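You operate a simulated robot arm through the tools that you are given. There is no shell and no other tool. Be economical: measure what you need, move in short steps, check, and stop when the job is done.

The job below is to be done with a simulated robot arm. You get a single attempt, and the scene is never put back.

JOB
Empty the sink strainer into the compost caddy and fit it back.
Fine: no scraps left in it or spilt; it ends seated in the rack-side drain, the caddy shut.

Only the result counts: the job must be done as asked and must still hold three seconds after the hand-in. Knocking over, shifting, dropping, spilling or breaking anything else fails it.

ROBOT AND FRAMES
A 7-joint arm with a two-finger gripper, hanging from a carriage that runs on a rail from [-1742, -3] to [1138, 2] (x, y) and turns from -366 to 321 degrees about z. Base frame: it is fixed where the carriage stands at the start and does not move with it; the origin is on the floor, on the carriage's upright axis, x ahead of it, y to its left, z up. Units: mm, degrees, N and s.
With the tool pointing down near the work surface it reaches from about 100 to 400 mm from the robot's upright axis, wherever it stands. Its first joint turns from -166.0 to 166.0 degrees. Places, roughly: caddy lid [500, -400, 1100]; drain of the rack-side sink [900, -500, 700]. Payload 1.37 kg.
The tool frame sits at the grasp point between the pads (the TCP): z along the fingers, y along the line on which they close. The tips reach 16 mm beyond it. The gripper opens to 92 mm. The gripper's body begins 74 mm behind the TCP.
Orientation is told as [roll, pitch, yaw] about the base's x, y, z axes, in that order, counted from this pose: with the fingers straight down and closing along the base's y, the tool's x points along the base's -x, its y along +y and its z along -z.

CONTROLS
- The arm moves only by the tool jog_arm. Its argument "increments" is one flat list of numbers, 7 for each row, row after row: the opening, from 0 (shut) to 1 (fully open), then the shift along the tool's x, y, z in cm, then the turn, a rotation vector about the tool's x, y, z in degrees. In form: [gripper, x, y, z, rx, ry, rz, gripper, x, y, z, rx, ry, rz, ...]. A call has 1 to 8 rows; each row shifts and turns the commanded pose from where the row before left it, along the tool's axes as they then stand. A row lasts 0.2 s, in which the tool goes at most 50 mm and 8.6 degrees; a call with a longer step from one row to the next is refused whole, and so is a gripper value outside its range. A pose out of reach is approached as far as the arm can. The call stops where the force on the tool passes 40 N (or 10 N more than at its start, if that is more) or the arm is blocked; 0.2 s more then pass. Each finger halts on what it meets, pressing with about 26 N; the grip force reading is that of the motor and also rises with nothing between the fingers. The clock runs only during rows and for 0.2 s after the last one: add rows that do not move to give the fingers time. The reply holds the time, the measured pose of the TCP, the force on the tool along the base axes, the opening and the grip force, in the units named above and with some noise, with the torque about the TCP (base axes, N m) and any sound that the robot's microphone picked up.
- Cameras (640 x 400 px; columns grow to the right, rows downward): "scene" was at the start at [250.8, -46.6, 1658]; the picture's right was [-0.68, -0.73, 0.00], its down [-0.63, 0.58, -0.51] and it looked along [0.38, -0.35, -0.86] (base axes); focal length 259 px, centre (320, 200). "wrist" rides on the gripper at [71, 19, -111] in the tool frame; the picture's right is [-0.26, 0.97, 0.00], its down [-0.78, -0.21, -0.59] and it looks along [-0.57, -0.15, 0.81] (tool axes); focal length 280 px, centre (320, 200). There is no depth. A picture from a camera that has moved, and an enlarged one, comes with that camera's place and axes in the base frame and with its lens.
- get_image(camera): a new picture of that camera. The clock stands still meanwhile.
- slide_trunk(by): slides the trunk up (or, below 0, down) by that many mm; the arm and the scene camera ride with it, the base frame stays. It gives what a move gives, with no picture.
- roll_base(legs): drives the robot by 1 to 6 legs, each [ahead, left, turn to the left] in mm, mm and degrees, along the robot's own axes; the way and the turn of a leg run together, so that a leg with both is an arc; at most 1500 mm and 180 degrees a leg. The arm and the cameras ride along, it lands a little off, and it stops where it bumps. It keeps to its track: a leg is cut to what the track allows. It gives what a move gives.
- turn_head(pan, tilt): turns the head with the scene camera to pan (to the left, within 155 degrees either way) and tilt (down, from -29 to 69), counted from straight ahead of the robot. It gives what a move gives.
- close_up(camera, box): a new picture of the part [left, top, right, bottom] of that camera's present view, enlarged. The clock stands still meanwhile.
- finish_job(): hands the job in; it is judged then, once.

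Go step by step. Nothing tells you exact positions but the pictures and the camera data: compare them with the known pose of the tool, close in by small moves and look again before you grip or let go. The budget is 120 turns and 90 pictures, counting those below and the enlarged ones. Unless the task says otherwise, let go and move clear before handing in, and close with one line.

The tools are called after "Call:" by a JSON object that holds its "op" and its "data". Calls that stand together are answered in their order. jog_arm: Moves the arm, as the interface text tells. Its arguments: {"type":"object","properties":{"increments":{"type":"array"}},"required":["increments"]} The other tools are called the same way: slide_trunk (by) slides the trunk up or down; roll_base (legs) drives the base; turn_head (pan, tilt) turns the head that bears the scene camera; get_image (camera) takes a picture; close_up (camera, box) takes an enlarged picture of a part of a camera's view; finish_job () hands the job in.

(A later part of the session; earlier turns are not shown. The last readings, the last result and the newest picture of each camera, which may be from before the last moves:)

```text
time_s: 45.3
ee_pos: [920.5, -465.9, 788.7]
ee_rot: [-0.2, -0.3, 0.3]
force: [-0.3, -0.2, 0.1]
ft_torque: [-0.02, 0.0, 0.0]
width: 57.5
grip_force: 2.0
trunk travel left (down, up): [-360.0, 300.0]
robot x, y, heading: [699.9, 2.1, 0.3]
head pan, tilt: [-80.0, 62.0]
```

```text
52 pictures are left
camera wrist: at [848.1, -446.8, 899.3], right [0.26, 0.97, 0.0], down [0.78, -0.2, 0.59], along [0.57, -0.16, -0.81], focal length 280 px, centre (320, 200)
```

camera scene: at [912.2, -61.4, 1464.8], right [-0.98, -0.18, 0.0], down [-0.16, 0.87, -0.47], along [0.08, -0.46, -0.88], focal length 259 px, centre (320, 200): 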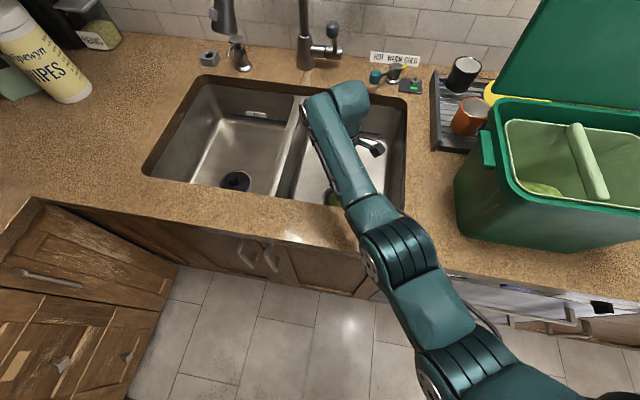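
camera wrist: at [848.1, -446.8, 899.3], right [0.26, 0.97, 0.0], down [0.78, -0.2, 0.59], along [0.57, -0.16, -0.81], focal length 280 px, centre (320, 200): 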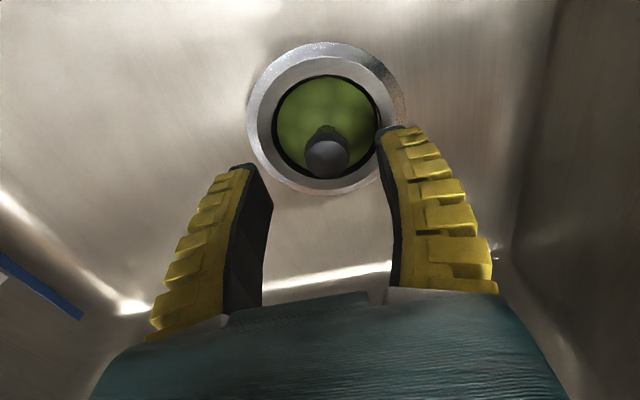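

Call:
{"op": "jog_arm", "data": {"increments": [0.6, 0, 0.15, 1.5, 0, 0, 0, 0.6, 0, 0, 1.8, 0, 0, 0, 0.6, 0, 0, 0, 0, 0, 0]}}

Call:
{"op": "get_image", "data": {"camera": "wrist"}}

```text
time_s: 46.1
ee_pos: [918.3, -464.9, 756.8]
ee_rot: [-0.3, -0.2, 0.3]
force: [1.2, 0.4, 0.4]
ft_torque: [-0.02, 0.03, -0.01]
width: 58.2
grip_force: 1.6
trunk travel left (down, up): [-360.0, 300.0]
robot x, y, heading: [700.1, 0.3, 0.3]
head pan, tilt: [-80.0, 62.0]
```

```text
51 pictures are left
camera wrist: at [847.0, -444.9, 867.1], right [0.26, 0.97, 0.0], down [0.78, -0.2, 0.59], along [0.57, -0.16, -0.81], focal length 280 px, centre (320, 200)
```

wrist: 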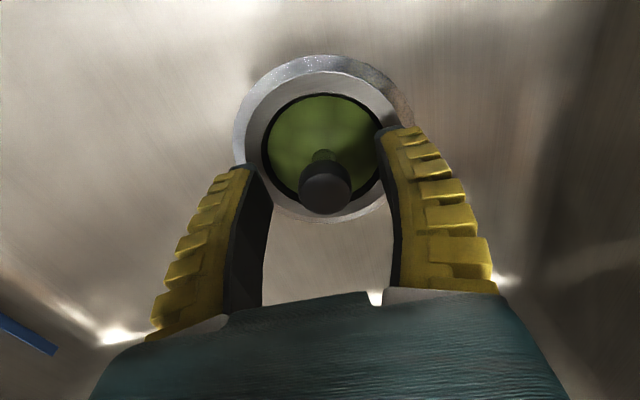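

The knob sits between the pads at the grasp point. I'll close on it.

Call:
{"op": "jog_arm", "data": {"increments": [0.2, 0, 0, 0.1, 0, 0, 0, 0, 0, 0, 0, 0, 0, 0, 0, 0, 0, 0, 0, 0, 0, 0, 0, 0, 0, 0, 0, 0]}}

Call:
{"op": "get_image", "data": {"camera": "wrist"}}

```text
time_s: 47.1
ee_pos: [919.9, -466.0, 756.6]
ee_rot: [-0.4, -0.3, 0.3]
force: [0.3, 1.1, 7.6]
ft_torque: [0.06, -0.36, -0.01]
width: 19.9
grip_force: 26.1
trunk travel left (down, up): [-360.0, 300.0]
robot x, y, heading: [702.9, 0.7, 0.2]
head pan, tilt: [-80.0, 62.0]
```

```text
50 pictures are left
camera wrist: at [847.6, -445.5, 866.8], right [0.26, 0.97, -0.01], down [0.78, -0.2, 0.59], along [0.57, -0.16, -0.8], focal length 280 px, centre (320, 200)
```

wrist: 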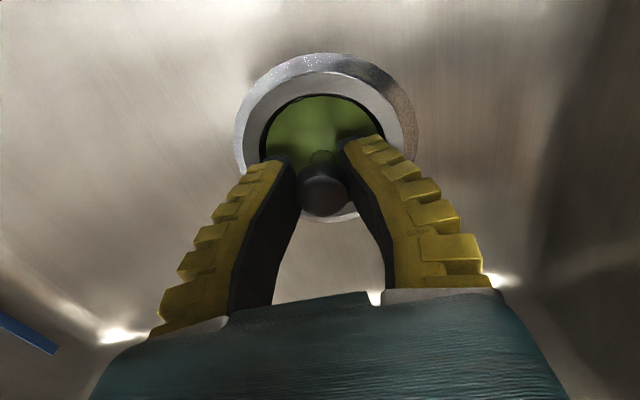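

Gripped (19.9 mm). I'll lift gently and check that the strainer comes along level.

Call:
{"op": "jog_arm", "data": {"increments": [0, 0, 0, -0.5, 0, 0, 0, 0, 0, 0, -0.5, 0, 0, 0, 0, 0, 0, -1, 0, 0, 0, 0, 0, 0, -1.5, 0, 0, 0, 0, 0, 0, -2, 0, 0, 0, 0, 0, 0, 0, 0, 0, 0]}}

Call:
{"op": "get_image", "data": {"camera": "wrist"}}

```text
time_s: 48.5
ee_pos: [919.7, -463.5, 808.7]
ee_rot: [-0.4, -0.2, 0.3]
force: [0.6, 0.6, -0.9]
ft_torque: [-0.01, -0.01, 0.01]
width: 16.0
grip_force: 26.1
trunk travel left (down, up): [-360.0, 300.0]
robot x, y, heading: [700.3, 0.5, 0.4]
head pan, tilt: [-80.0, 62.0]
```

```text
49 pictures are left
camera wrist: at [847.3, -444.0, 919.8], right [0.26, 0.97, 0.0], down [0.78, -0.2, 0.59], along [0.57, -0.15, -0.81], focal length 280 px, centre (320, 200)
```

wrist: 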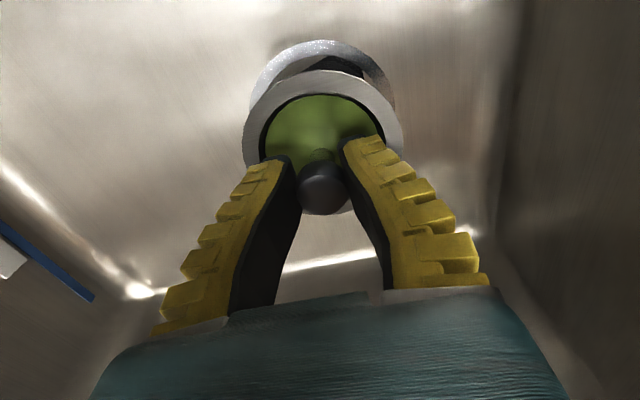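

The strainer came out level with the scraps in it (its rim is silver). I'll raise it out of the sink with arm and trunk.

Call:
{"op": "jog_arm", "data": {"increments": [0, 0, 0, -3, 0, 0, 0, 0, 0, 0, -4, 0, 0, 0, 0, 0, 0, -4, 0, 0, 0, 0, 0, 0, -4, 0, 0, 0, 0, 0, 0, -4, 0, 0, 0, 0, 0, 0, -3, 0, 0, 0, 0, 0, 0, 0, 0, 0, 0]}}

Call:
{"op": "slide_trunk", "data": {"by": 300}}

Call:
{"op": "get_image", "data": {"camera": "wrist"}}

Call:
{"op": "get_image", "data": {"camera": "scene"}}

```text
time_s: 50.1
ee_pos: [920.2, -463.3, 1031.5]
ee_rot: [-0.3, -0.2, 0.3]
force: [0.4, -0.2, 0.1]
ft_torque: [-0.01, 0.01, 0.01]
width: 15.9
grip_force: 26.3
trunk travel left (down, up): [-360.0, 300.0]
robot x, y, heading: [701.3, -0.2, 0.4]
head pan, tilt: [-80.0, 62.0]
```

```text
time_s: 53.1
ee_pos: [919.3, -463.0, 1331.6]
ee_rot: [-0.3, -0.3, 0.3]
force: [-0.5, 0.5, -0.3]
ft_torque: [-0.01, -0.05, -0.02]
width: 15.9
grip_force: 25.4
trunk travel left (down, up): [-660.0, 0.0]
robot x, y, heading: [701.1, -0.9, 0.7]
head pan, tilt: [-80.0, 62.0]
```

```text
48 pictures are left
camera wrist: at [847.2, -444.3, 1441.5], right [0.26, 0.97, 0.0], down [0.78, -0.2, 0.59], along [0.57, -0.15, -0.81], focal length 280 px, centre (320, 200)
```

wrist: 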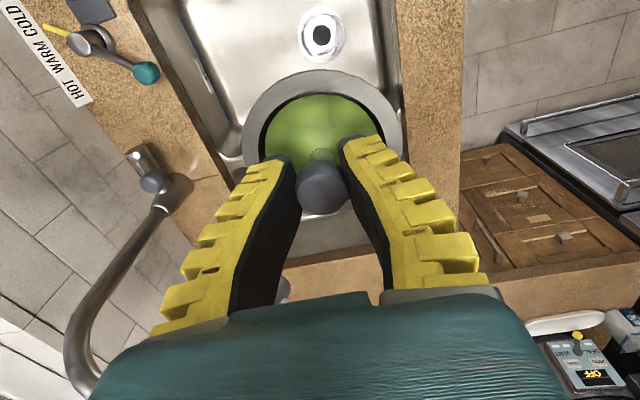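

```text
47 pictures are left
camera scene: at [912.2, -61.5, 1764.8], right [-0.98, -0.18, 0.0], down [-0.16, 0.87, -0.47], along [0.08, -0.46, -0.88], focal length 259 px, centre (320, 200)
```

scene: 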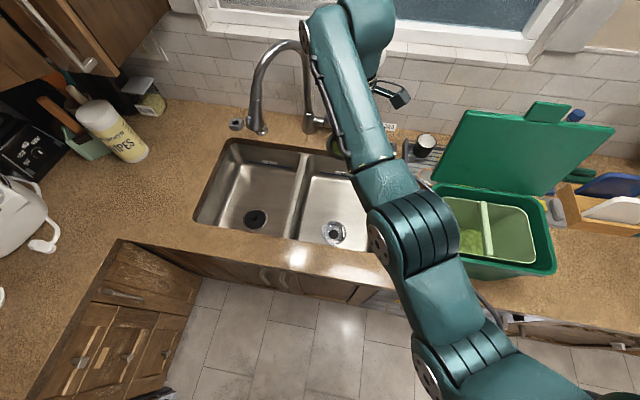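

Drain is empty behind it; rim at z≈715. I'll draw the strainer towards me and drive back towards the caddy.

Call:
{"op": "jog_arm", "data": {"increments": [0, -2.9, 2.3, 0, 0, 0, 0, 0, -2.9, 2.3, 0, 0, 0, 0, 0, -2.9, 2.3, 0, 0, 0, 0, 0, -2.9, 2.3, 0, 0, 0, 0, 0, 0, 0, 0, 0, 0, 0]}}

Call:
{"op": "roll_base", "data": {"legs": [[-300, 0, 0]]}}

Call:
{"op": "turn_head", "data": {"pan": -100, "tilt": 62}}

Call:
{"op": "get_image", "data": {"camera": "scene"}}

Call:
{"op": "get_image", "data": {"camera": "wrist"}}

```text
time_s: 54.3
ee_pos: [1032.1, -369.7, 1331.7]
ee_rot: [-0.3, -0.2, 0.3]
force: [0.6, -0.1, -0.2]
ft_torque: [0.0, 0.0, -0.02]
width: 16.0
grip_force: 25.8
trunk travel left (down, up): [-660.0, 0.0]
robot x, y, heading: [701.1, -0.0, 0.3]
head pan, tilt: [-80.0, 62.0]
```

```text
time_s: 56.4
ee_pos: [727.2, -368.2, 1331.8]
ee_rot: [-0.3, -0.3, 0.3]
force: [-0.4, 0.5, -1.1]
ft_torque: [-0.01, 0.05, -0.01]
width: 15.8
grip_force: 25.9
trunk travel left (down, up): [-660.0, 0.0]
robot x, y, heading: [393.6, 3.8, 0.4]
head pan, tilt: [-80.0, 62.0]
```

```text
time_s: 57.2
ee_pos: [729.0, -369.1, 1332.1]
ee_rot: [-0.3, -0.2, 0.3]
force: [-0.2, -0.6, -1.6]
ft_torque: [-0.01, -0.03, -0.04]
width: 15.7
grip_force: 25.8
trunk travel left (down, up): [-660.0, 0.0]
robot x, y, heading: [394.0, -0.3, 0.5]
head pan, tilt: [-100.0, 62.0]
```

```text
46 pictures are left
camera scene: at [585.1, -62.1, 1764.8], right [-0.99, 0.17, 0.0], down [0.15, 0.87, -0.47], along [-0.08, -0.46, -0.88], focal length 259 px, centre (320, 200)
```

scene: 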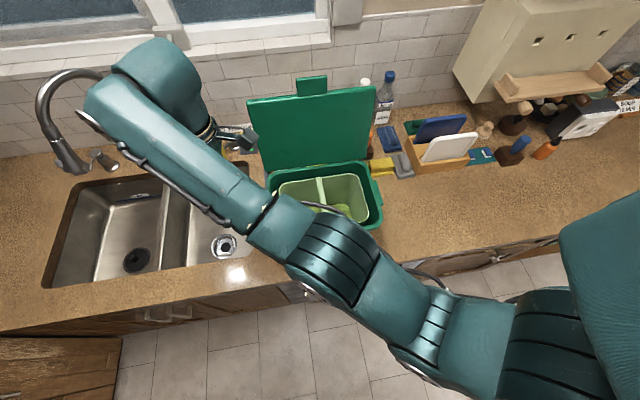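

```text
45 pictures are left
camera wrist: at [656.0, -350.2, 1442.4], right [0.26, 0.97, 0.0], down [0.78, -0.2, 0.59], along [0.57, -0.15, -0.81], focal length 280 px, centre (320, 200)
```

wrist: 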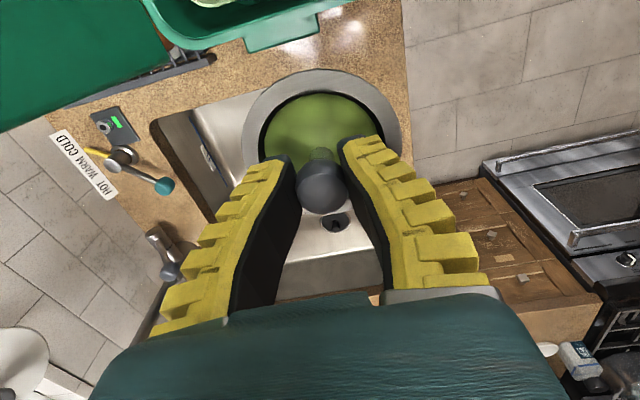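

The liner spans about x 390–640, y -480 to -310 with a cross-bar at x≈517. I'll stand the strainer over the sink-side half (x≈580) and begin tilting.

Call:
{"op": "roll_base", "data": {"legs": [[-150, 0, 0]]}}

Call:
{"op": "jog_arm", "data": {"increments": [0, 0, 0, 0, 7, 0, 0, 0, 0, 0, 0, 7, 0, 0, 0, 0, 0, 0, 7, 0, 0, 0, 0, 0, 0, 7, 0, 0, 0, 0, 0, 0, 7, 0, 0, 0, 0, 0, 0, 7, 0, 0]}}

Call:
{"op": "get_image", "data": {"camera": "wrist"}}

Call:
{"op": "get_image", "data": {"camera": "scene"}}

```text
time_s: 58.6
ee_pos: [577.4, -370.4, 1331.8]
ee_rot: [-0.3, -0.1, 0.4]
force: [-1.0, -0.7, -0.7]
ft_torque: [-0.01, -0.05, -0.01]
width: 15.9
grip_force: 26.2
trunk travel left (down, up): [-660.0, 0.0]
robot x, y, heading: [244.5, 0.9, 0.4]
head pan, tilt: [-100.0, 62.0]
```

```text
time_s: 60.0
ee_pos: [578.4, -370.7, 1331.6]
ee_rot: [-42.3, -0.4, 0.3]
force: [-0.1, 0.5, -0.5]
ft_torque: [0.0, 0.03, -0.02]
width: 15.7
grip_force: 26.3
trunk travel left (down, up): [-660.0, 0.0]
robot x, y, heading: [247.2, -0.1, 0.4]
head pan, tilt: [-100.0, 62.0]
```

```text
44 pictures are left
camera wrist: at [505.8, -281.7, 1401.0], right [0.26, 0.71, -0.65], down [0.78, 0.25, 0.58], along [0.57, -0.66, -0.49], focal length 280 px, centre (320, 200)
```

wrist: 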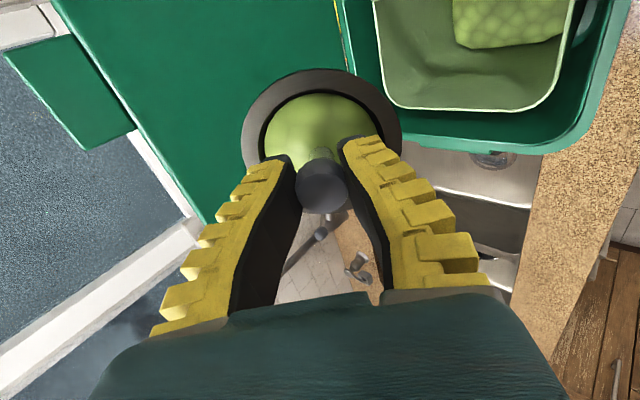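

```text
43 pictures are left
camera scene: at [435.0, -62.6, 1764.9], right [-0.99, 0.17, 0.0], down [0.15, 0.87, -0.47], along [-0.08, -0.46, -0.88], focal length 259 px, centre (320, 200)
```

scene: 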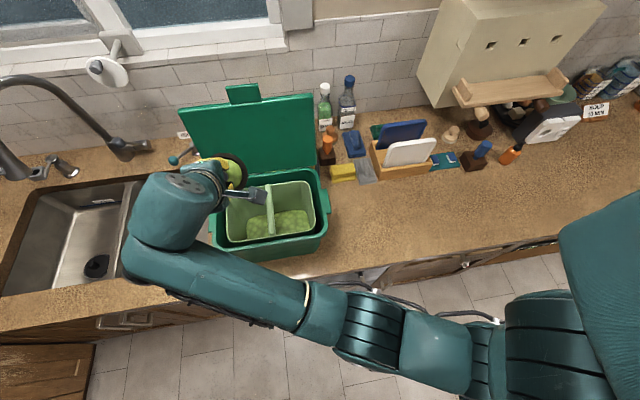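

Call:
{"op": "jog_arm", "data": {"increments": [0, 0, 1.3, 1.5, 7, 0, 0, 0, 0, 1.5, 1.3, 7, 0, 0, 0, 0, 1.7, 1.1, 7, 0, 0, 0, 0, 0, 0, 7, 0, 0, 0, 0, 0, 0, 7, 0, 0, 0, 0, 0, 0, 5, 0, 0]}}

Call:
{"op": "get_image", "data": {"camera": "wrist"}}

Call:
{"op": "get_image", "data": {"camera": "scene"}}

```text
time_s: 61.4
ee_pos: [577.4, -369.0, 1271.1]
ee_rot: [-82.5, -0.3, 0.2]
force: [0.0, 0.5, -0.4]
ft_torque: [0.05, 0.02, -0.01]
width: 15.6
grip_force: 26.3
trunk travel left (down, up): [-660.0, 0.0]
robot x, y, heading: [245.4, -0.3, 0.3]
head pan, tilt: [-100.0, 62.0]
```

```text
42 pictures are left
camera wrist: at [506.1, -258.8, 1267.6], right [0.27, 0.13, -0.96], down [0.78, 0.56, 0.29], along [0.57, -0.82, 0.05], focal length 280 px, centre (320, 200)
```

wrist: 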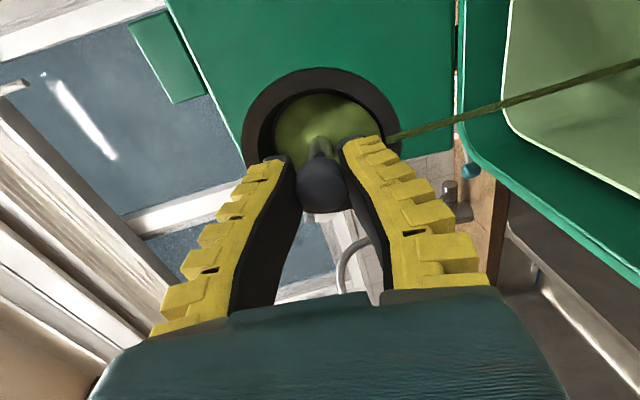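

```text
41 pictures are left
camera scene: at [435.0, -62.5, 1764.9], right [-0.99, 0.17, 0.0], down [0.15, 0.87, -0.47], along [-0.08, -0.46, -0.88], focal length 259 px, centre (320, 200)
```

scene: 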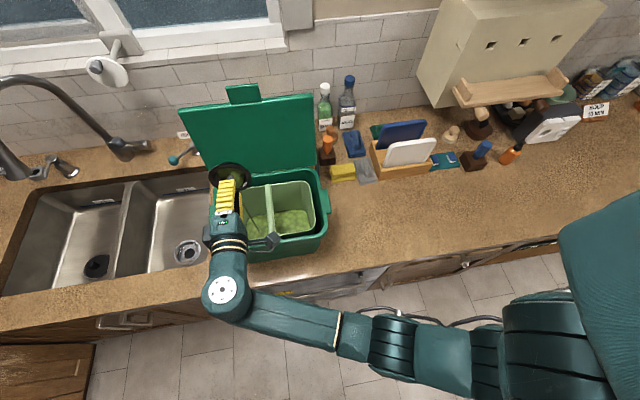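

The scraps have begun to run out as a thin stream from the lower lip, straight down into the liner. I'll hold a bit and check where it lands.

Call:
{"op": "jog_arm", "data": {"increments": [0, 0, 0, 0, 0, 0, 0, 0, 0, 0, 0, 0, 0, 0, 0, 0, 0, 0, 0, 0, 0, 0, 0, 0, 0, 0, 0, 0]}}

Call:
{"op": "get_image", "data": {"camera": "wrist"}}

Call:
{"op": "close_up", "data": {"camera": "scene", "box": [170, 140, 340, 270]}}

```text
time_s: 62.4
ee_pos: [578.4, -370.9, 1271.4]
ee_rot: [-82.4, -0.2, 0.3]
force: [-0.6, 0.1, -0.5]
ft_torque: [0.0, 0.0, 0.01]
width: 15.5
grip_force: 26.3
trunk travel left (down, up): [-660.0, 0.0]
robot x, y, heading: [245.5, 3.5, 0.5]
head pan, tilt: [-100.0, 62.0]
```

```text
40 pictures are left
camera wrist: at [506.0, -258.7, 1267.5], right [0.26, 0.13, -0.96], down [0.78, 0.56, 0.29], along [0.57, -0.82, 0.05], focal length 280 px, centre (320, 200)
```

wrist: 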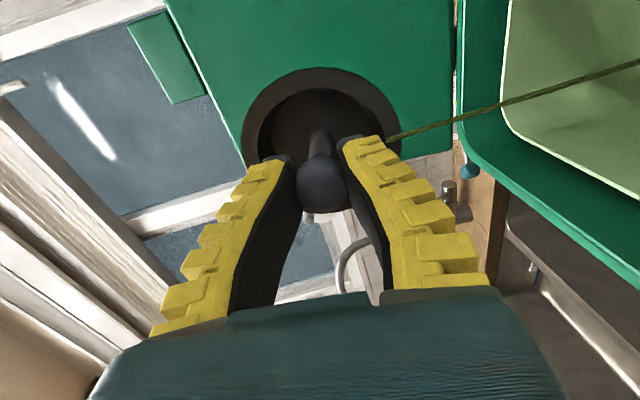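

```text
3.08 times, centred on (255, 205) of scene
camera zoom: at [435.0, -62.5, 1764.8], right [-0.99, 0.17, 0.0], down [0.15, 0.87, -0.47], along [-0.08, -0.46, -0.88], focal length 796 px, centre (520, 185)
```

zoom: 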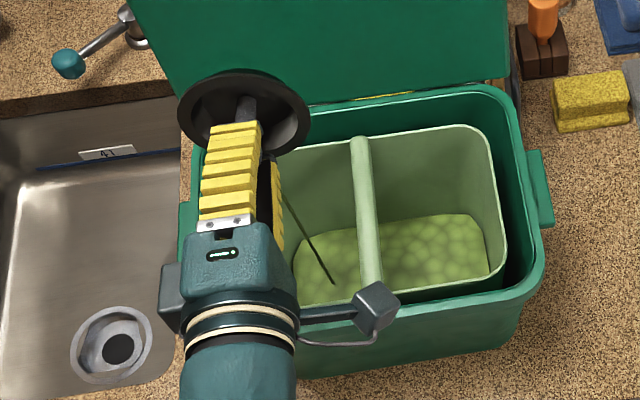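

It's all landing in the liner and the cup looks nearly empty. I'll tilt further to drain the rest.

Call:
{"op": "jog_arm", "data": {"increments": [0, 0, 0, 0, 6, 0, 0, 0, 0, 0, 0, 6, 0, 0, 0, 0, 0, 0, 6, 0, 0, 0, 0, 0, 0, 6, 0, 0, 0, 0, 0, 0, 6, 0, 0, 0, 0, 0, 0, 0, 0, 0, 0, 0, 0, 0, 0, 0, 0]}}

Call:
{"op": "get_image", "data": {"camera": "wrist"}}

Call:
{"op": "close_up", "data": {"camera": "scene", "box": [170, 140, 340, 270]}}

```text
time_s: 64.0
ee_pos: [578.0, -371.1, 1271.6]
ee_rot: [-112.3, -0.2, 0.3]
force: [0.5, 0.7, -0.1]
ft_torque: [0.02, -0.01, 0.01]
width: 15.5
grip_force: 26.3
trunk travel left (down, up): [-660.0, 0.0]
robot x, y, heading: [242.8, 2.9, 0.3]
head pan, tilt: [-100.0, 62.0]
```

```text
38 pictures are left
camera wrist: at [506.0, -275.7, 1212.1], right [0.27, -0.36, -0.89], down [0.78, 0.63, -0.03], along [0.57, -0.69, 0.45], focal length 280 px, centre (320, 200)
```

wrist: 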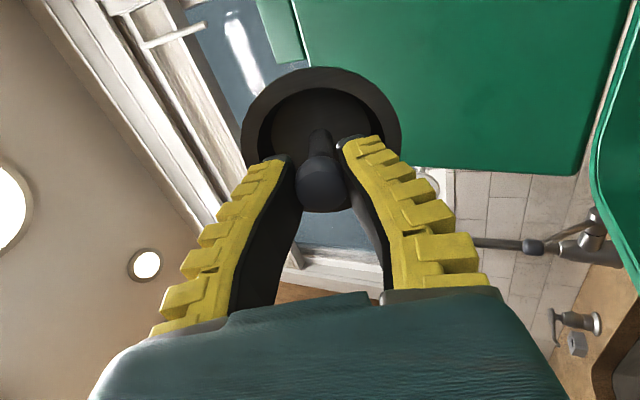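

```text
3.08 times, centred on (255, 205) of scene
camera zoom: at [435.0, -62.5, 1764.8], right [-0.99, 0.17, 0.0], down [0.15, 0.87, -0.47], along [-0.08, -0.46, -0.88], focal length 796 px, centre (520, 185)
```

zoom: 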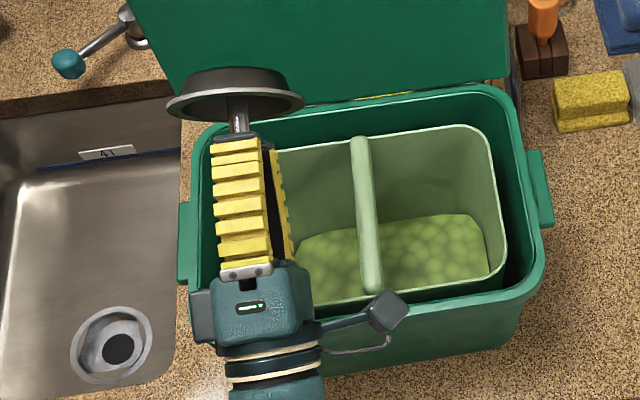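

Call:
{"op": "close_up", "data": {"camera": "wrist", "box": [235, 60, 405, 220]}}

```text
2.50 times, centred on (320, 140) of wrist
camera zoom: at [506.0, -275.7, 1212.1], right [0.27, -0.36, -0.89], down [0.78, 0.63, -0.03], along [0.57, -0.69, 0.45], focal length 701 px, centre (320, 350)
```

zoom: 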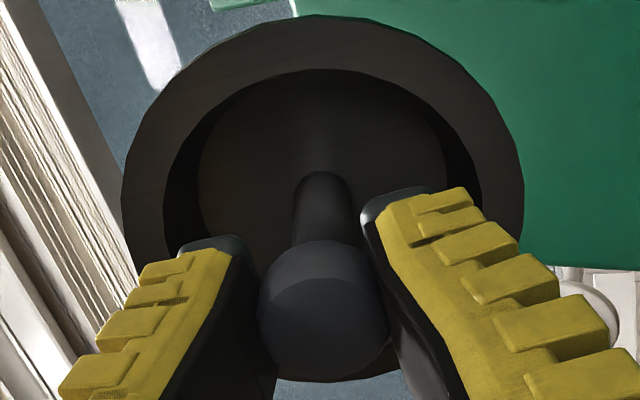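

The cup looks empty; I'll tilt a bit more and hold for any last drops, then turn upright while raising.

Call:
{"op": "jog_arm", "data": {"increments": [0, 0, 0, 0, 6, 0, 0, 0, 0, 0, 0, 6, 0, 0, 0, 0, 0, 0, 0, 0, 0, 0, 0, 0, 0, 0, 0, 0, 0, 0, 0, 0, 0, 0, 0, 0, 0, 0, 0, 0, 0, 0]}}

Call:
{"op": "jog_arm", "data": {"increments": [0, 0, 0, 0, -8, 0, 0, 0, 0, 0, 0, -8, 0, 0, 0, 0, 0, 0, -8, 0, 0, 0, 0, 0, 0, -8, 0, 0, 0, 0, -2, 0, -8, 0, 0, 0, 0, -2, 0, -8, 0, 0, 0, 0, -1.5, -0.5, -8, 0, 0, 0, 0, 0, 0, -8, 0, 0]}}

Call:
{"op": "jog_arm", "data": {"increments": [0, 0, 0, 0, -8, 0, 0, 0, 0, 0, 0, -8, 0, 0, 0, 0, 0, 0, -8, 0, 0, 0, 0, 0, 0, -8, 0, 0, 0, 0, 0, 0, -8, 0, 0, 0, 0, 0, 0, -8, 0, 0, 0, 0, 0, 0, -8, 0, 0, 0, 0, 0, 0, -4, 0, 0]}}

Call:
{"op": "get_image", "data": {"camera": "wrist"}}

```text
time_s: 65.4
ee_pos: [577.9, -370.3, 1273.0]
ee_rot: [-124.3, -0.2, 0.3]
force: [1.5, 0.3, -0.9]
ft_torque: [-0.01, -0.01, 0.01]
width: 15.3
grip_force: 26.3
trunk travel left (down, up): [-660.0, 0.0]
robot x, y, heading: [245.0, 2.3, 0.3]
head pan, tilt: [-100.0, 62.0]
```

```text
time_s: 67.2
ee_pos: [578.5, -370.4, 1326.0]
ee_rot: [-60.1, -0.1, 0.5]
force: [0.0, -0.3, -1.1]
ft_torque: [-0.03, -0.05, 0.04]
width: 14.8
grip_force: 26.1
trunk travel left (down, up): [-660.0, 0.0]
robot x, y, heading: [242.9, -0.4, 0.3]
head pan, tilt: [-100.0, 62.0]
```

```text
time_s: 69.0
ee_pos: [577.2, -370.5, 1327.4]
ee_rot: [-0.1, -0.3, 0.3]
force: [0.4, 0.0, -0.6]
ft_torque: [0.0, 0.0, -0.04]
width: 14.0
grip_force: 26.0
trunk travel left (down, up): [-660.0, 0.0]
robot x, y, heading: [247.5, -2.2, 0.2]
head pan, tilt: [-100.0, 62.0]
```

```text
35 pictures are left
camera wrist: at [505.2, -350.9, 1438.9], right [0.26, 0.97, 0.0], down [0.78, -0.21, 0.59], along [0.57, -0.15, -0.8], focal length 280 px, centre (320, 200)
```

wrist: 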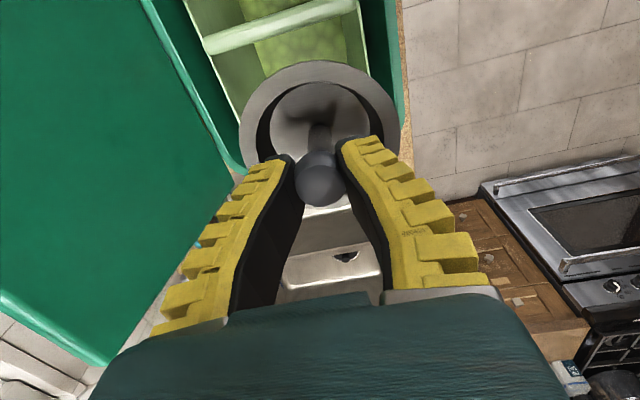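

The strainer is empty and upright. I'll drive back over the drain and bring it to the same x,y it was lifted from.

Call:
{"op": "roll_base", "data": {"legs": [[455, 0, 0]]}}

Call:
{"op": "jog_arm", "data": {"increments": [0, 2.8, -2.4, 0, 0, 0, 0, 0, 2.8, -2.4, 0, 0, 0, 0, 0, 2.8, -2.4, 0, 0, 0, 0, 0, 2.8, -2.4, 0, 0, 0, 0, 0, 0, 0, 0, 0, 0, 0]}}

Call:
{"op": "slide_trunk", "data": {"by": -300}}

Call:
{"op": "get_image", "data": {"camera": "wrist"}}

```text
time_s: 71.6
ee_pos: [1016.5, -372.6, 1328.9]
ee_rot: [-0.2, -0.2, -0.1]
force: [-0.1, 0.0, -0.2]
ft_torque: [0.0, 0.01, -0.02]
width: 14.0
grip_force: 26.3
trunk travel left (down, up): [-660.0, 0.0]
robot x, y, heading: [689.3, 6.9, -0.2]
head pan, tilt: [-100.0, 62.0]
```

```text
time_s: 72.8
ee_pos: [903.5, -468.4, 1327.8]
ee_rot: [-0.2, -0.3, 0.0]
force: [-0.1, 0.2, 0.0]
ft_torque: [0.0, -0.02, -0.03]
width: 13.7
grip_force: 25.7
trunk travel left (down, up): [-660.0, 0.0]
robot x, y, heading: [684.2, -0.2, -0.4]
head pan, tilt: [-100.0, 62.0]
```

```text
time_s: 75.8
ee_pos: [904.9, -467.5, 1026.8]
ee_rot: [-0.3, -0.2, -0.1]
force: [-0.1, -0.1, -1.2]
ft_torque: [-0.03, 0.02, 0.05]
width: 13.8
grip_force: 26.0
trunk travel left (down, up): [-360.0, 300.0]
robot x, y, heading: [686.2, 0.8, -0.1]
head pan, tilt: [-100.0, 62.0]
```

```text
34 pictures are left
camera wrist: at [832.7, -448.3, 1138.2], right [0.26, 0.96, 0.0], down [0.78, -0.21, 0.59], along [0.57, -0.16, -0.81], focal length 280 px, centre (320, 200)
```

wrist: 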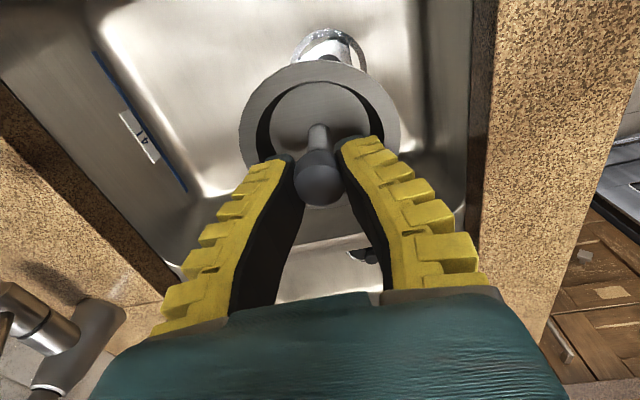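

Call:
{"op": "jog_arm", "data": {"increments": [0, -1.5, 0.3, 0, 0, 0, 0, 0, 0, 0, 4.5, 0, 0, 0, 0, 0, 0, 4.5, 0, 0, 0, 0, 0, 0, 4.5, 0, 0, 0, 0, 0, 0, 4, 0, 0, 0, 0, 0, 0, 0, 0, 0, 0]}}

Call:
{"op": "get_image", "data": {"camera": "wrist"}}

Call:
{"op": "get_image", "data": {"camera": "scene"}}

```text
time_s: 77.2
ee_pos: [919.0, -465.4, 850.9]
ee_rot: [-0.3, -0.2, -0.1]
force: [0.6, 0.9, 0.1]
ft_torque: [0.0, -0.01, -0.01]
width: 13.9
grip_force: 25.8
trunk travel left (down, up): [-360.0, 300.0]
robot x, y, heading: [686.7, 1.2, -0.1]
head pan, tilt: [-100.0, 62.0]
```

```text
33 pictures are left
camera wrist: at [847.8, -445.0, 961.7], right [0.26, 0.96, 0.0], down [0.78, -0.21, 0.59], along [0.57, -0.16, -0.8], focal length 280 px, centre (320, 200)
```

wrist: 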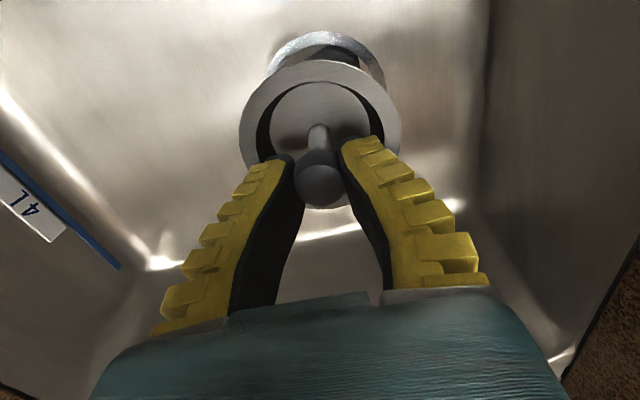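

```text
32 pictures are left
camera scene: at [876.1, -62.9, 1464.8], right [-0.98, 0.18, 0.0], down [0.15, 0.87, -0.47], along [-0.08, -0.46, -0.88], focal length 259 px, centre (320, 200)
```

scene: 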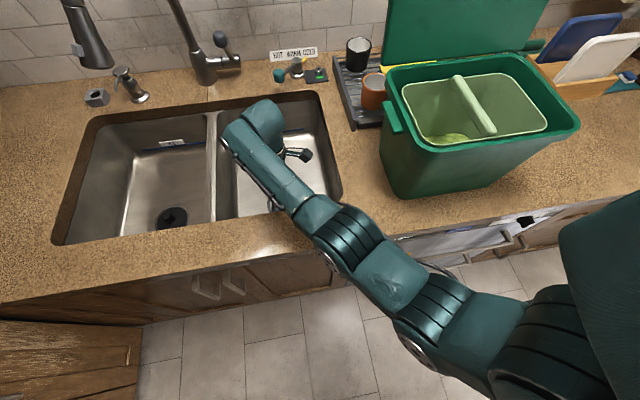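

Call:
{"op": "close_up", "data": {"camera": "wrist", "box": [220, 20, 420, 220]}}

```text
2.00 times, centred on (320, 120) of wrist
camera zoom: at [847.8, -445.0, 961.7], right [0.26, 0.96, 0.0], down [0.78, -0.21, 0.59], along [0.57, -0.16, -0.8], focal length 561 px, centre (320, 360)
```

zoom: 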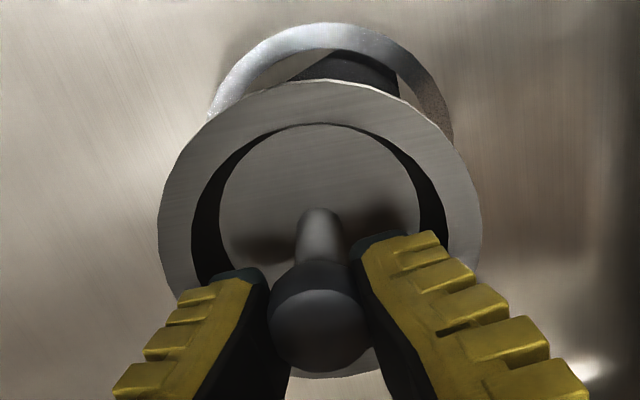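

The rim looks about 3 mm short of the drain in y; I'll correct that and descend to the height of the earlier comparison picture.

Call:
{"op": "jog_arm", "data": {"increments": [0, 0, 0.3, 2, 0, 0, 0, 0, 0, 0, 2.2, 0, 0, 0, 0, 0, 0, 0, 0, 0, 0]}}

Call:
{"op": "close_up", "data": {"camera": "wrist", "box": [220, 20, 420, 220]}}

```text
time_s: 78.0
ee_pos: [920.5, -462.6, 809.0]
ee_rot: [-0.2, -0.2, -0.2]
force: [0.5, 0.2, -0.1]
ft_torque: [0.0, 0.0, 0.0]
width: 13.6
grip_force: 25.2
trunk travel left (down, up): [-360.0, 300.0]
robot x, y, heading: [683.3, 3.2, -0.1]
head pan, tilt: [-100.0, 62.0]
```

```text
2.00 times, centred on (320, 120) of wrist
camera zoom: at [848.7, -442.6, 920.5], right [0.26, 0.96, 0.0], down [0.78, -0.21, 0.59], along [0.57, -0.16, -0.81], focal length 561 px, centre (320, 360)
```

zoom: 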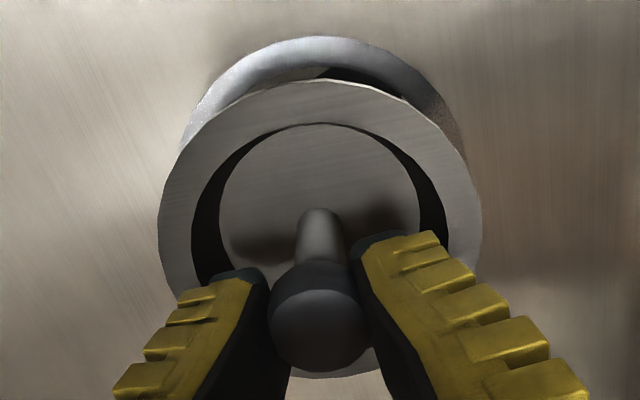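

The picture shows the strainer has slipped about 7 mm towards -x in the fingers, so I'll shift +x by 6.5 mm and descend carefully.

Call:
{"op": "jog_arm", "data": {"increments": [0, -0.65, -0.1, 0, 0, 0, 0, 0, 0, 0, 1.5, 0, 0, 0, 0, 0, 0, 1, 0, 0, 0, 0, 0, 0, 0, 0, 0, 0]}}

Call:
{"op": "close_up", "data": {"camera": "wrist", "box": [220, 20, 420, 220]}}

```text
time_s: 79.0
ee_pos: [927.1, -464.0, 785.4]
ee_rot: [-0.4, -0.2, 0.0]
force: [0.2, -0.4, -1.0]
ft_torque: [-0.01, -0.03, 0.0]
width: 13.5
grip_force: 26.0
trunk travel left (down, up): [-360.0, 300.0]
robot x, y, heading: [689.2, 2.9, -0.4]
head pan, tilt: [-100.0, 62.0]
```

```text
2.00 times, centred on (320, 120) of wrist
camera zoom: at [855.0, -444.2, 896.3], right [0.26, 0.96, 0.0], down [0.78, -0.21, 0.59], along [0.57, -0.16, -0.81], focal length 561 px, centre (320, 360)
```

zoom: 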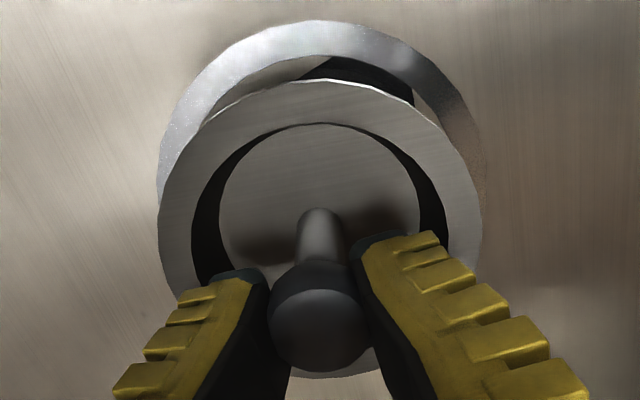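

Call:
{"op": "jog_arm", "data": {"increments": [0, 0.2, 0, 0.8, 0, 0, 0, 0, 0, 0, 0.8, 0, 0, 0, 0, 0, 0, 0, 0, 0, 0]}}

Call:
{"op": "get_image", "data": {"camera": "wrist"}}

```text
time_s: 79.8
ee_pos: [925.1, -464.8, 768.5]
ee_rot: [-0.2, -0.2, -0.1]
force: [1.0, -0.2, -0.2]
ft_torque: [0.0, 0.01, -0.01]
width: 13.5
grip_force: 25.6
trunk travel left (down, up): [-360.0, 300.0]
robot x, y, heading: [689.2, 3.6, -0.2]
head pan, tilt: [-100.0, 62.0]
```

```text
28 pictures are left
camera wrist: at [853.8, -444.0, 879.7], right [0.26, 0.96, 0.0], down [0.78, -0.21, 0.59], along [0.57, -0.16, -0.81], focal length 280 px, centre (320, 200)
```

wrist: 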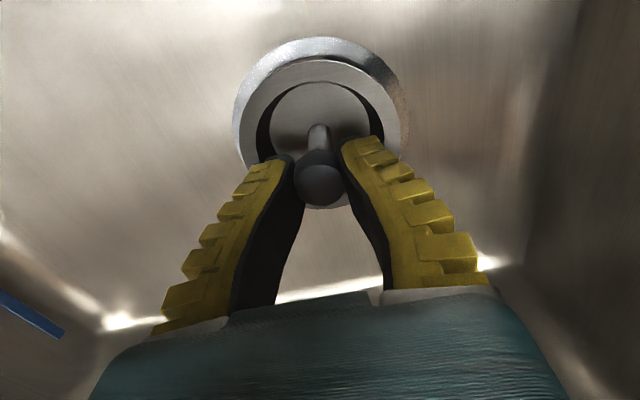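

The cup is entering the drain with no contact force. I'll lower in small steps until it seats.

Call:
{"op": "jog_arm", "data": {"increments": [0, 0, 0, 0.4, 0, 0, 0, 0, 0, 0, 0.4, 0, 0, 0, 0, 0, 0, 0, 0, 0, 0]}}

Call:
{"op": "close_up", "data": {"camera": "wrist", "box": [220, 20, 420, 220]}}

```text
time_s: 80.6
ee_pos: [925.0, -464.4, 760.5]
ee_rot: [-0.3, -0.2, -0.1]
force: [-0.1, -0.4, -1.2]
ft_torque: [0.01, 0.0, -0.03]
width: 13.6
grip_force: 25.3
trunk travel left (down, up): [-360.0, 300.0]
robot x, y, heading: [687.6, 1.1, -0.0]
head pan, tilt: [-100.0, 62.0]
```

```text
2.00 times, centred on (320, 120) of wrist
camera zoom: at [853.4, -444.7, 871.9], right [0.26, 0.96, 0.0], down [0.78, -0.21, 0.59], along [0.57, -0.16, -0.81], focal length 561 px, centre (320, 360)
```

zoom: 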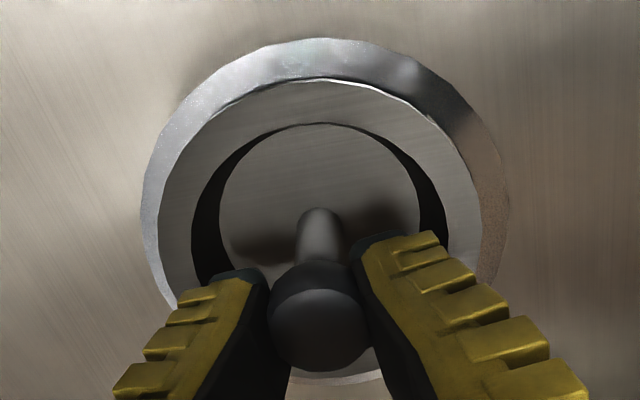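

Call:
{"op": "jog_arm", "data": {"increments": [0, 0, 0.12, 0.3, 0, 0, 0, 0, 0, 0, 0.3, 0, 0, 0, 0, 0, 0, 0, 0, 0, 0]}}

Call:
{"op": "close_up", "data": {"camera": "wrist", "box": [220, 20, 420, 220]}}

```text
time_s: 81.4
ee_pos: [925.5, -466.0, 756.5]
ee_rot: [-0.5, -0.4, -0.2]
force: [-2.8, 0.0, 14.2]
ft_torque: [0.0, -0.36, 0.05]
width: 14.3
grip_force: 26.0
trunk travel left (down, up): [-360.0, 300.0]
robot x, y, heading: [687.5, 3.0, 0.0]
head pan, tilt: [-100.0, 62.0]
```

```text
2.00 times, centred on (320, 120) of wrist
camera zoom: at [853.2, -445.4, 867.1], right [0.26, 0.96, -0.01], down [0.78, -0.21, 0.59], along [0.57, -0.16, -0.8], focal length 561 px, centre (320, 360)
```

zoom: 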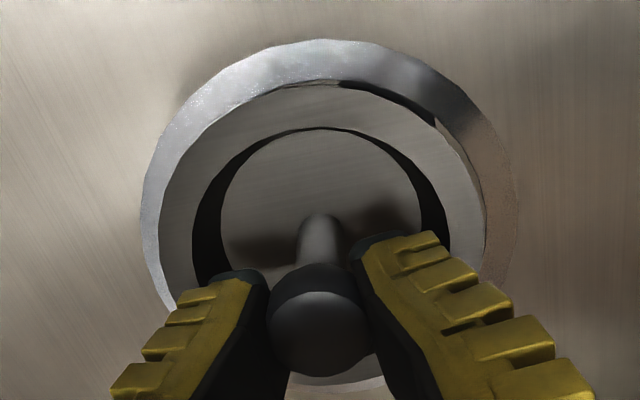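

It touches down at the same height as before, but it sits slightly off toward +x/-y. I'll nudge it to centre before letting go.

Call:
{"op": "jog_arm", "data": {"increments": [0, 0.1, 0.1, -0.35, 0, 0, 0, 0, 0.1, 0.1, 0, 0, 0, 0, 0, 0, 0, 0, 0, 0, 0]}}

Call:
{"op": "close_up", "data": {"camera": "wrist", "box": [220, 20, 420, 220]}}

```text
time_s: 82.2
ee_pos: [922.2, -460.3, 758.1]
ee_rot: [-0.2, -0.2, -0.2]
force: [-0.3, 0.3, -0.9]
ft_torque: [-0.03, 0.01, 0.0]
width: 14.4
grip_force: 25.6
trunk travel left (down, up): [-360.0, 300.0]
robot x, y, heading: [684.5, -1.8, -0.1]
head pan, tilt: [-100.0, 62.0]
```

```text
2.00 times, centred on (320, 120) of wrist
camera zoom: at [850.8, -440.7, 868.9], right [0.26, 0.96, 0.0], down [0.78, -0.21, 0.59], along [0.57, -0.16, -0.81], focal length 561 px, centre (320, 360)
```

zoom: 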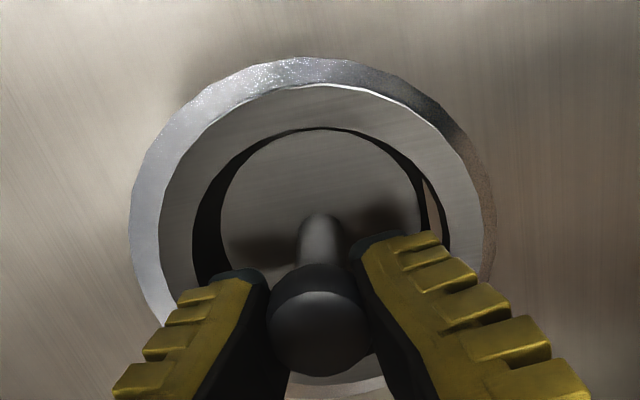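

Call:
{"op": "jog_arm", "data": {"increments": [0, 0, -0.17, 0, 0, 0, 0, 0, 0, 0, 0.25, 0, 0, 0, 0, 0, 0, 0.1, 0, 0, 0, 0, 0, 0, 0, 0, 0, 0]}}

Call:
{"op": "close_up", "data": {"camera": "wrist", "box": [220, 20, 420, 220]}}

```text
time_s: 83.2
ee_pos: [922.2, -464.2, 755.6]
ee_rot: [-0.4, -0.3, -0.1]
force: [-2.0, 3.4, 12.0]
ft_torque: [-0.02, -0.34, 0.11]
width: 13.9
grip_force: 26.3
trunk travel left (down, up): [-360.0, 300.0]
robot x, y, heading: [688.1, -1.3, -0.3]
head pan, tilt: [-100.0, 62.0]
```

```text
2.00 times, centred on (320, 120) of wrist
camera zoom: at [851.1, -443.7, 867.0], right [0.26, 0.96, -0.01], down [0.78, -0.21, 0.59], along [0.57, -0.16, -0.8], focal length 561 px, centre (320, 360)
```

zoom: 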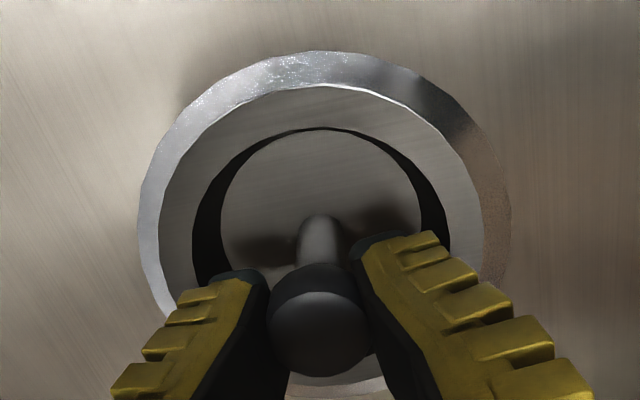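

It's concentric and pressed on its seat now. I'll let go, rise a little and look.

Call:
{"op": "jog_arm", "data": {"increments": [0.3, 0, 0, 0, 0, 0, 0, 0.6, 0, 0, 0, 0, 0, 0, 0.6, 0, 0, 0, 0, 0, 0, 0.6, 0, 0, -2, 0, 0, 0, 0.6, 0, 0, -3, 0, 0, 0, 0.6, 0, 0, -3, 0, 0, 0, 0.6, 0, 0, 0, 0, 0, 0]}}

Call:
{"op": "close_up", "data": {"camera": "wrist", "box": [200, 0, 440, 200]}}

```text
time_s: 84.8
ee_pos: [922.8, -462.8, 834.8]
ee_rot: [-0.3, -0.2, -0.1]
force: [0.4, -1.0, -0.2]
ft_torque: [0.04, 0.01, 0.0]
width: 57.8
grip_force: 1.3
trunk travel left (down, up): [-360.0, 300.0]
robot x, y, heading: [688.4, -3.1, -0.1]
head pan, tilt: [-100.0, 62.0]
```

```text
2.00 times, centred on (320, 100) of wrist
camera zoom: at [851.3, -443.0, 944.8], right [0.26, 0.96, 0.0], down [0.78, -0.21, 0.59], along [0.57, -0.16, -0.81], focal length 561 px, centre (320, 400)
```

zoom: 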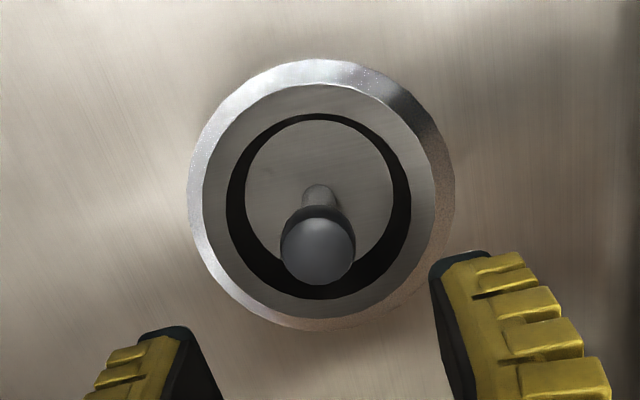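

The strainer is empty, concentric and seated. Now I'll go up and back to the lid.

Call:
{"op": "jog_arm", "data": {"increments": [0.5, 0, 0, -4.5, 0, 0, 0, 0.5, 0, 0, -4.5, 0, 0, 0, 0.5, 0, 0, -4.5, 0, 0, 0, 0.5, 0, 0, -4.5, 0, 0, 0, 0.5, 0, 0, -4.5, 0, 0, 0, 0.5, 0, 0, -4.5, 0, 0, 0, 0.5, 0, 0, -3, 0, 0, 0]}}

Call:
{"op": "slide_trunk", "data": {"by": 300}}

Call:
{"op": "close_up", "data": {"camera": "wrist", "box": [240, 0, 400, 100]}}

```text
time_s: 86.4
ee_pos: [931.1, -480.1, 1118.2]
ee_rot: [-0.3, -0.2, -0.1]
force: [-0.1, 0.1, -0.4]
ft_torque: [-0.02, 0.01, 0.01]
width: 48.9
grip_force: 2.0
out of reach, approached as far as the arm can: row 6, 7
trunk travel left (down, up): [-360.0, 300.0]
robot x, y, heading: [687.1, 7.5, -0.2]
head pan, tilt: [-100.0, 62.0]
```

```text
time_s: 89.4
ee_pos: [931.3, -479.8, 1417.8]
ee_rot: [-0.3, -0.2, -0.1]
force: [0.1, 0.3, 0.2]
ft_torque: [-0.01, -0.01, -0.02]
width: 48.8
grip_force: 1.7
trunk travel left (down, up): [-660.0, 0.0]
robot x, y, heading: [687.1, -0.9, -0.3]
head pan, tilt: [-100.0, 62.0]
```

```text
4.00 times, centred on (320, 50) of wrist
camera zoom: at [859.0, -460.3, 1528.1], right [0.26, 0.96, 0.0], down [0.78, -0.21, 0.59], along [0.57, -0.16, -0.8], focal length 1122 px, centre (320, 800)
```

zoom: 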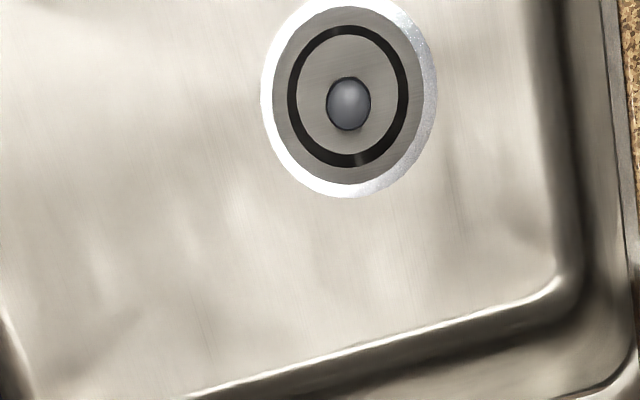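

Call:
{"op": "roll_base", "data": {"legs": [[-412, 0, 0.3]]}}

Call:
{"op": "jog_arm", "data": {"increments": [0.5, 0, 0, 0, 8, 0, 0, 0.5, 0, 0, 0, 8, 0, 0, 0.5, 0, 0, 0, 0, 0, 0]}}

Call:
{"op": "get_image", "data": {"camera": "wrist"}}

```text
time_s: 92.0
ee_pos: [526.4, -478.3, 1417.9]
ee_rot: [-0.3, -0.2, 0.4]
force: [-0.7, 0.6, 0.7]
ft_torque: [0.01, 0.01, 0.02]
width: 49.2
grip_force: 2.2
trunk travel left (down, up): [-660.0, 0.0]
robot x, y, heading: [273.3, 0.3, 0.2]
head pan, tilt: [-100.0, 62.0]
```

```text
time_s: 92.8
ee_pos: [525.2, -478.4, 1417.1]
ee_rot: [-16.4, -0.3, 0.3]
force: [-0.1, -0.1, -0.3]
ft_torque: [0.0, -0.02, 0.02]
width: 48.9
grip_force: 1.5
trunk travel left (down, up): [-660.0, 0.0]
robot x, y, heading: [279.0, 2.1, 0.5]
head pan, tilt: [-100.0, 62.0]
```

```text
21 pictures are left
camera wrist: at [452.9, -429.7, 1518.5], right [0.26, 0.93, -0.27], down [0.78, -0.03, 0.63], along [0.57, -0.37, -0.73], focal length 280 px, centre (320, 200)
```

wrist: 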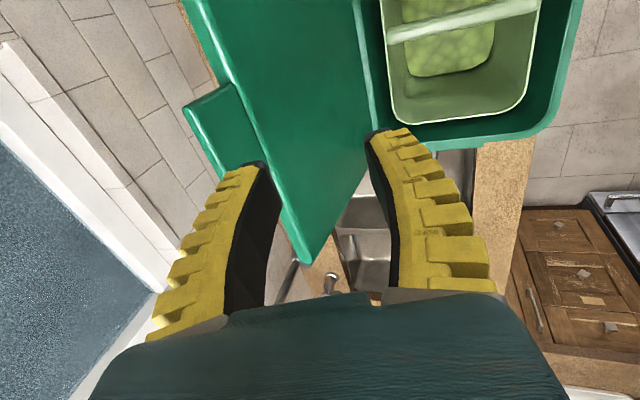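

Call:
{"op": "jog_arm", "data": {"increments": [0.65, 0, -4.4, 0.17, 0, 0, 0, 0.65, 0, -4.4, 0.17, 0, 0, 0, 0.65, 0, 0, 0, 0, 0, 0]}}

Call:
{"op": "get_image", "data": {"camera": "wrist"}}

```text
time_s: 93.6
ee_pos: [527.4, -564.4, 1439.6]
ee_rot: [-16.4, -0.2, 0.3]
force: [1.1, 0.3, 0.4]
ft_torque: [0.01, -0.01, -0.01]
width: 62.1
grip_force: 1.8
trunk travel left (down, up): [-660.0, 0.0]
robot x, y, heading: [278.1, -0.0, 0.4]
head pan, tilt: [-100.0, 62.0]
```

```text
20 pictures are left
camera wrist: at [454.0, -515.6, 1540.5], right [0.26, 0.93, -0.27], down [0.78, -0.03, 0.63], along [0.57, -0.37, -0.73], focal length 280 px, centre (320, 200)
```

wrist: 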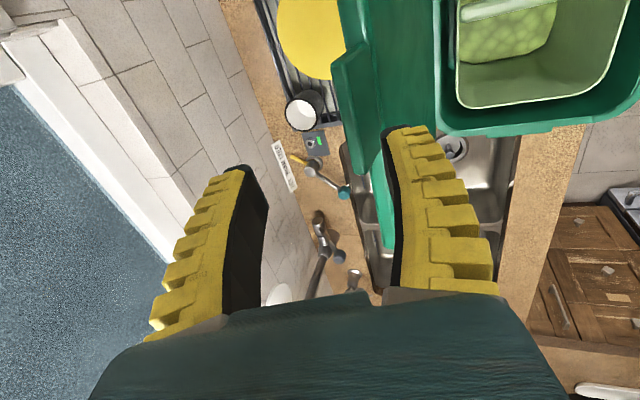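

Call:
{"op": "jog_arm", "data": {"increments": [0.7, 0, 1.7, 0, 0, 0, 0, 0.7, 0, 0, 2.2, 0, 0, 0, 0.7, 0, 0, 0, 0, 0, 0]}}

Call:
{"op": "get_image", "data": {"camera": "wrist"}}

```text
time_s: 94.4
ee_pos: [526.9, -555.4, 1412.3]
ee_rot: [-16.3, -0.2, 0.3]
force: [-0.4, 0.3, 0.2]
ft_torque: [-0.02, 0.01, -0.03]
width: 66.6
grip_force: 1.9
trunk travel left (down, up): [-660.0, 0.0]
robot x, y, heading: [275.6, 3.3, 0.4]
head pan, tilt: [-100.0, 62.0]
```

```text
19 pictures are left
camera wrist: at [454.4, -505.9, 1513.6], right [0.26, 0.93, -0.27], down [0.78, -0.03, 0.63], along [0.57, -0.37, -0.73], focal length 280 px, centre (320, 200)
```

wrist: 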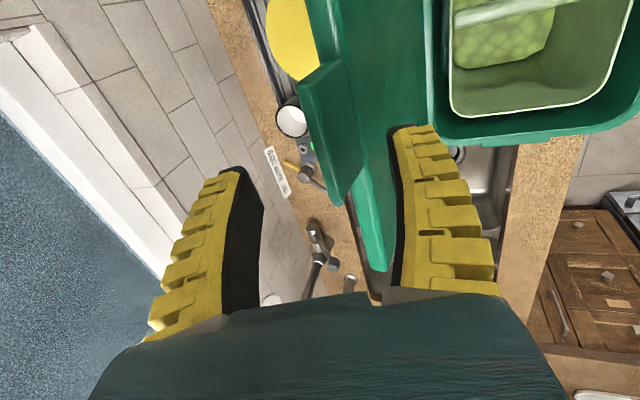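

Call:
{"op": "jog_arm", "data": {"increments": [0.7, 0, 0, 2.1, 0, 0, 0, 0.7, 0, 0, 2.1, 0, 0, 0, 0.7, 0, 0, 0, 0, 0, 0]}}

Call:
{"op": "get_image", "data": {"camera": "wrist"}}

```text
time_s: 95.2
ee_pos: [528.0, -566.2, 1373.9]
ee_rot: [-16.3, -0.3, 0.4]
force: [0.9, 0.3, -0.4]
ft_torque: [0.0, -0.02, 0.04]
width: 66.5
grip_force: 2.0
trunk travel left (down, up): [-660.0, 0.0]
robot x, y, heading: [276.1, 2.3, 0.3]
head pan, tilt: [-100.0, 62.0]
```

```text
18 pictures are left
camera wrist: at [454.6, -517.2, 1474.3], right [0.26, 0.93, -0.27], down [0.78, -0.03, 0.63], along [0.57, -0.37, -0.73], focal length 280 px, centre (320, 200)
```

wrist: 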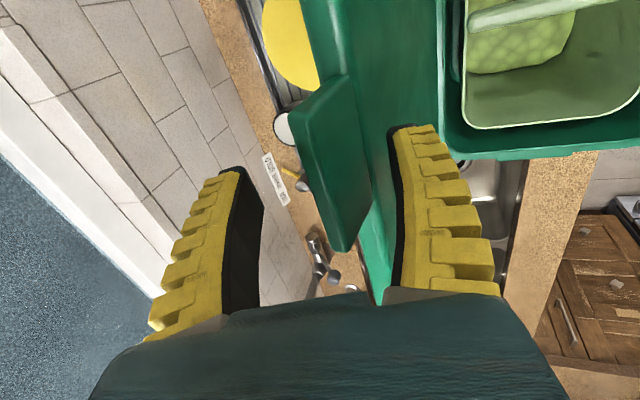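

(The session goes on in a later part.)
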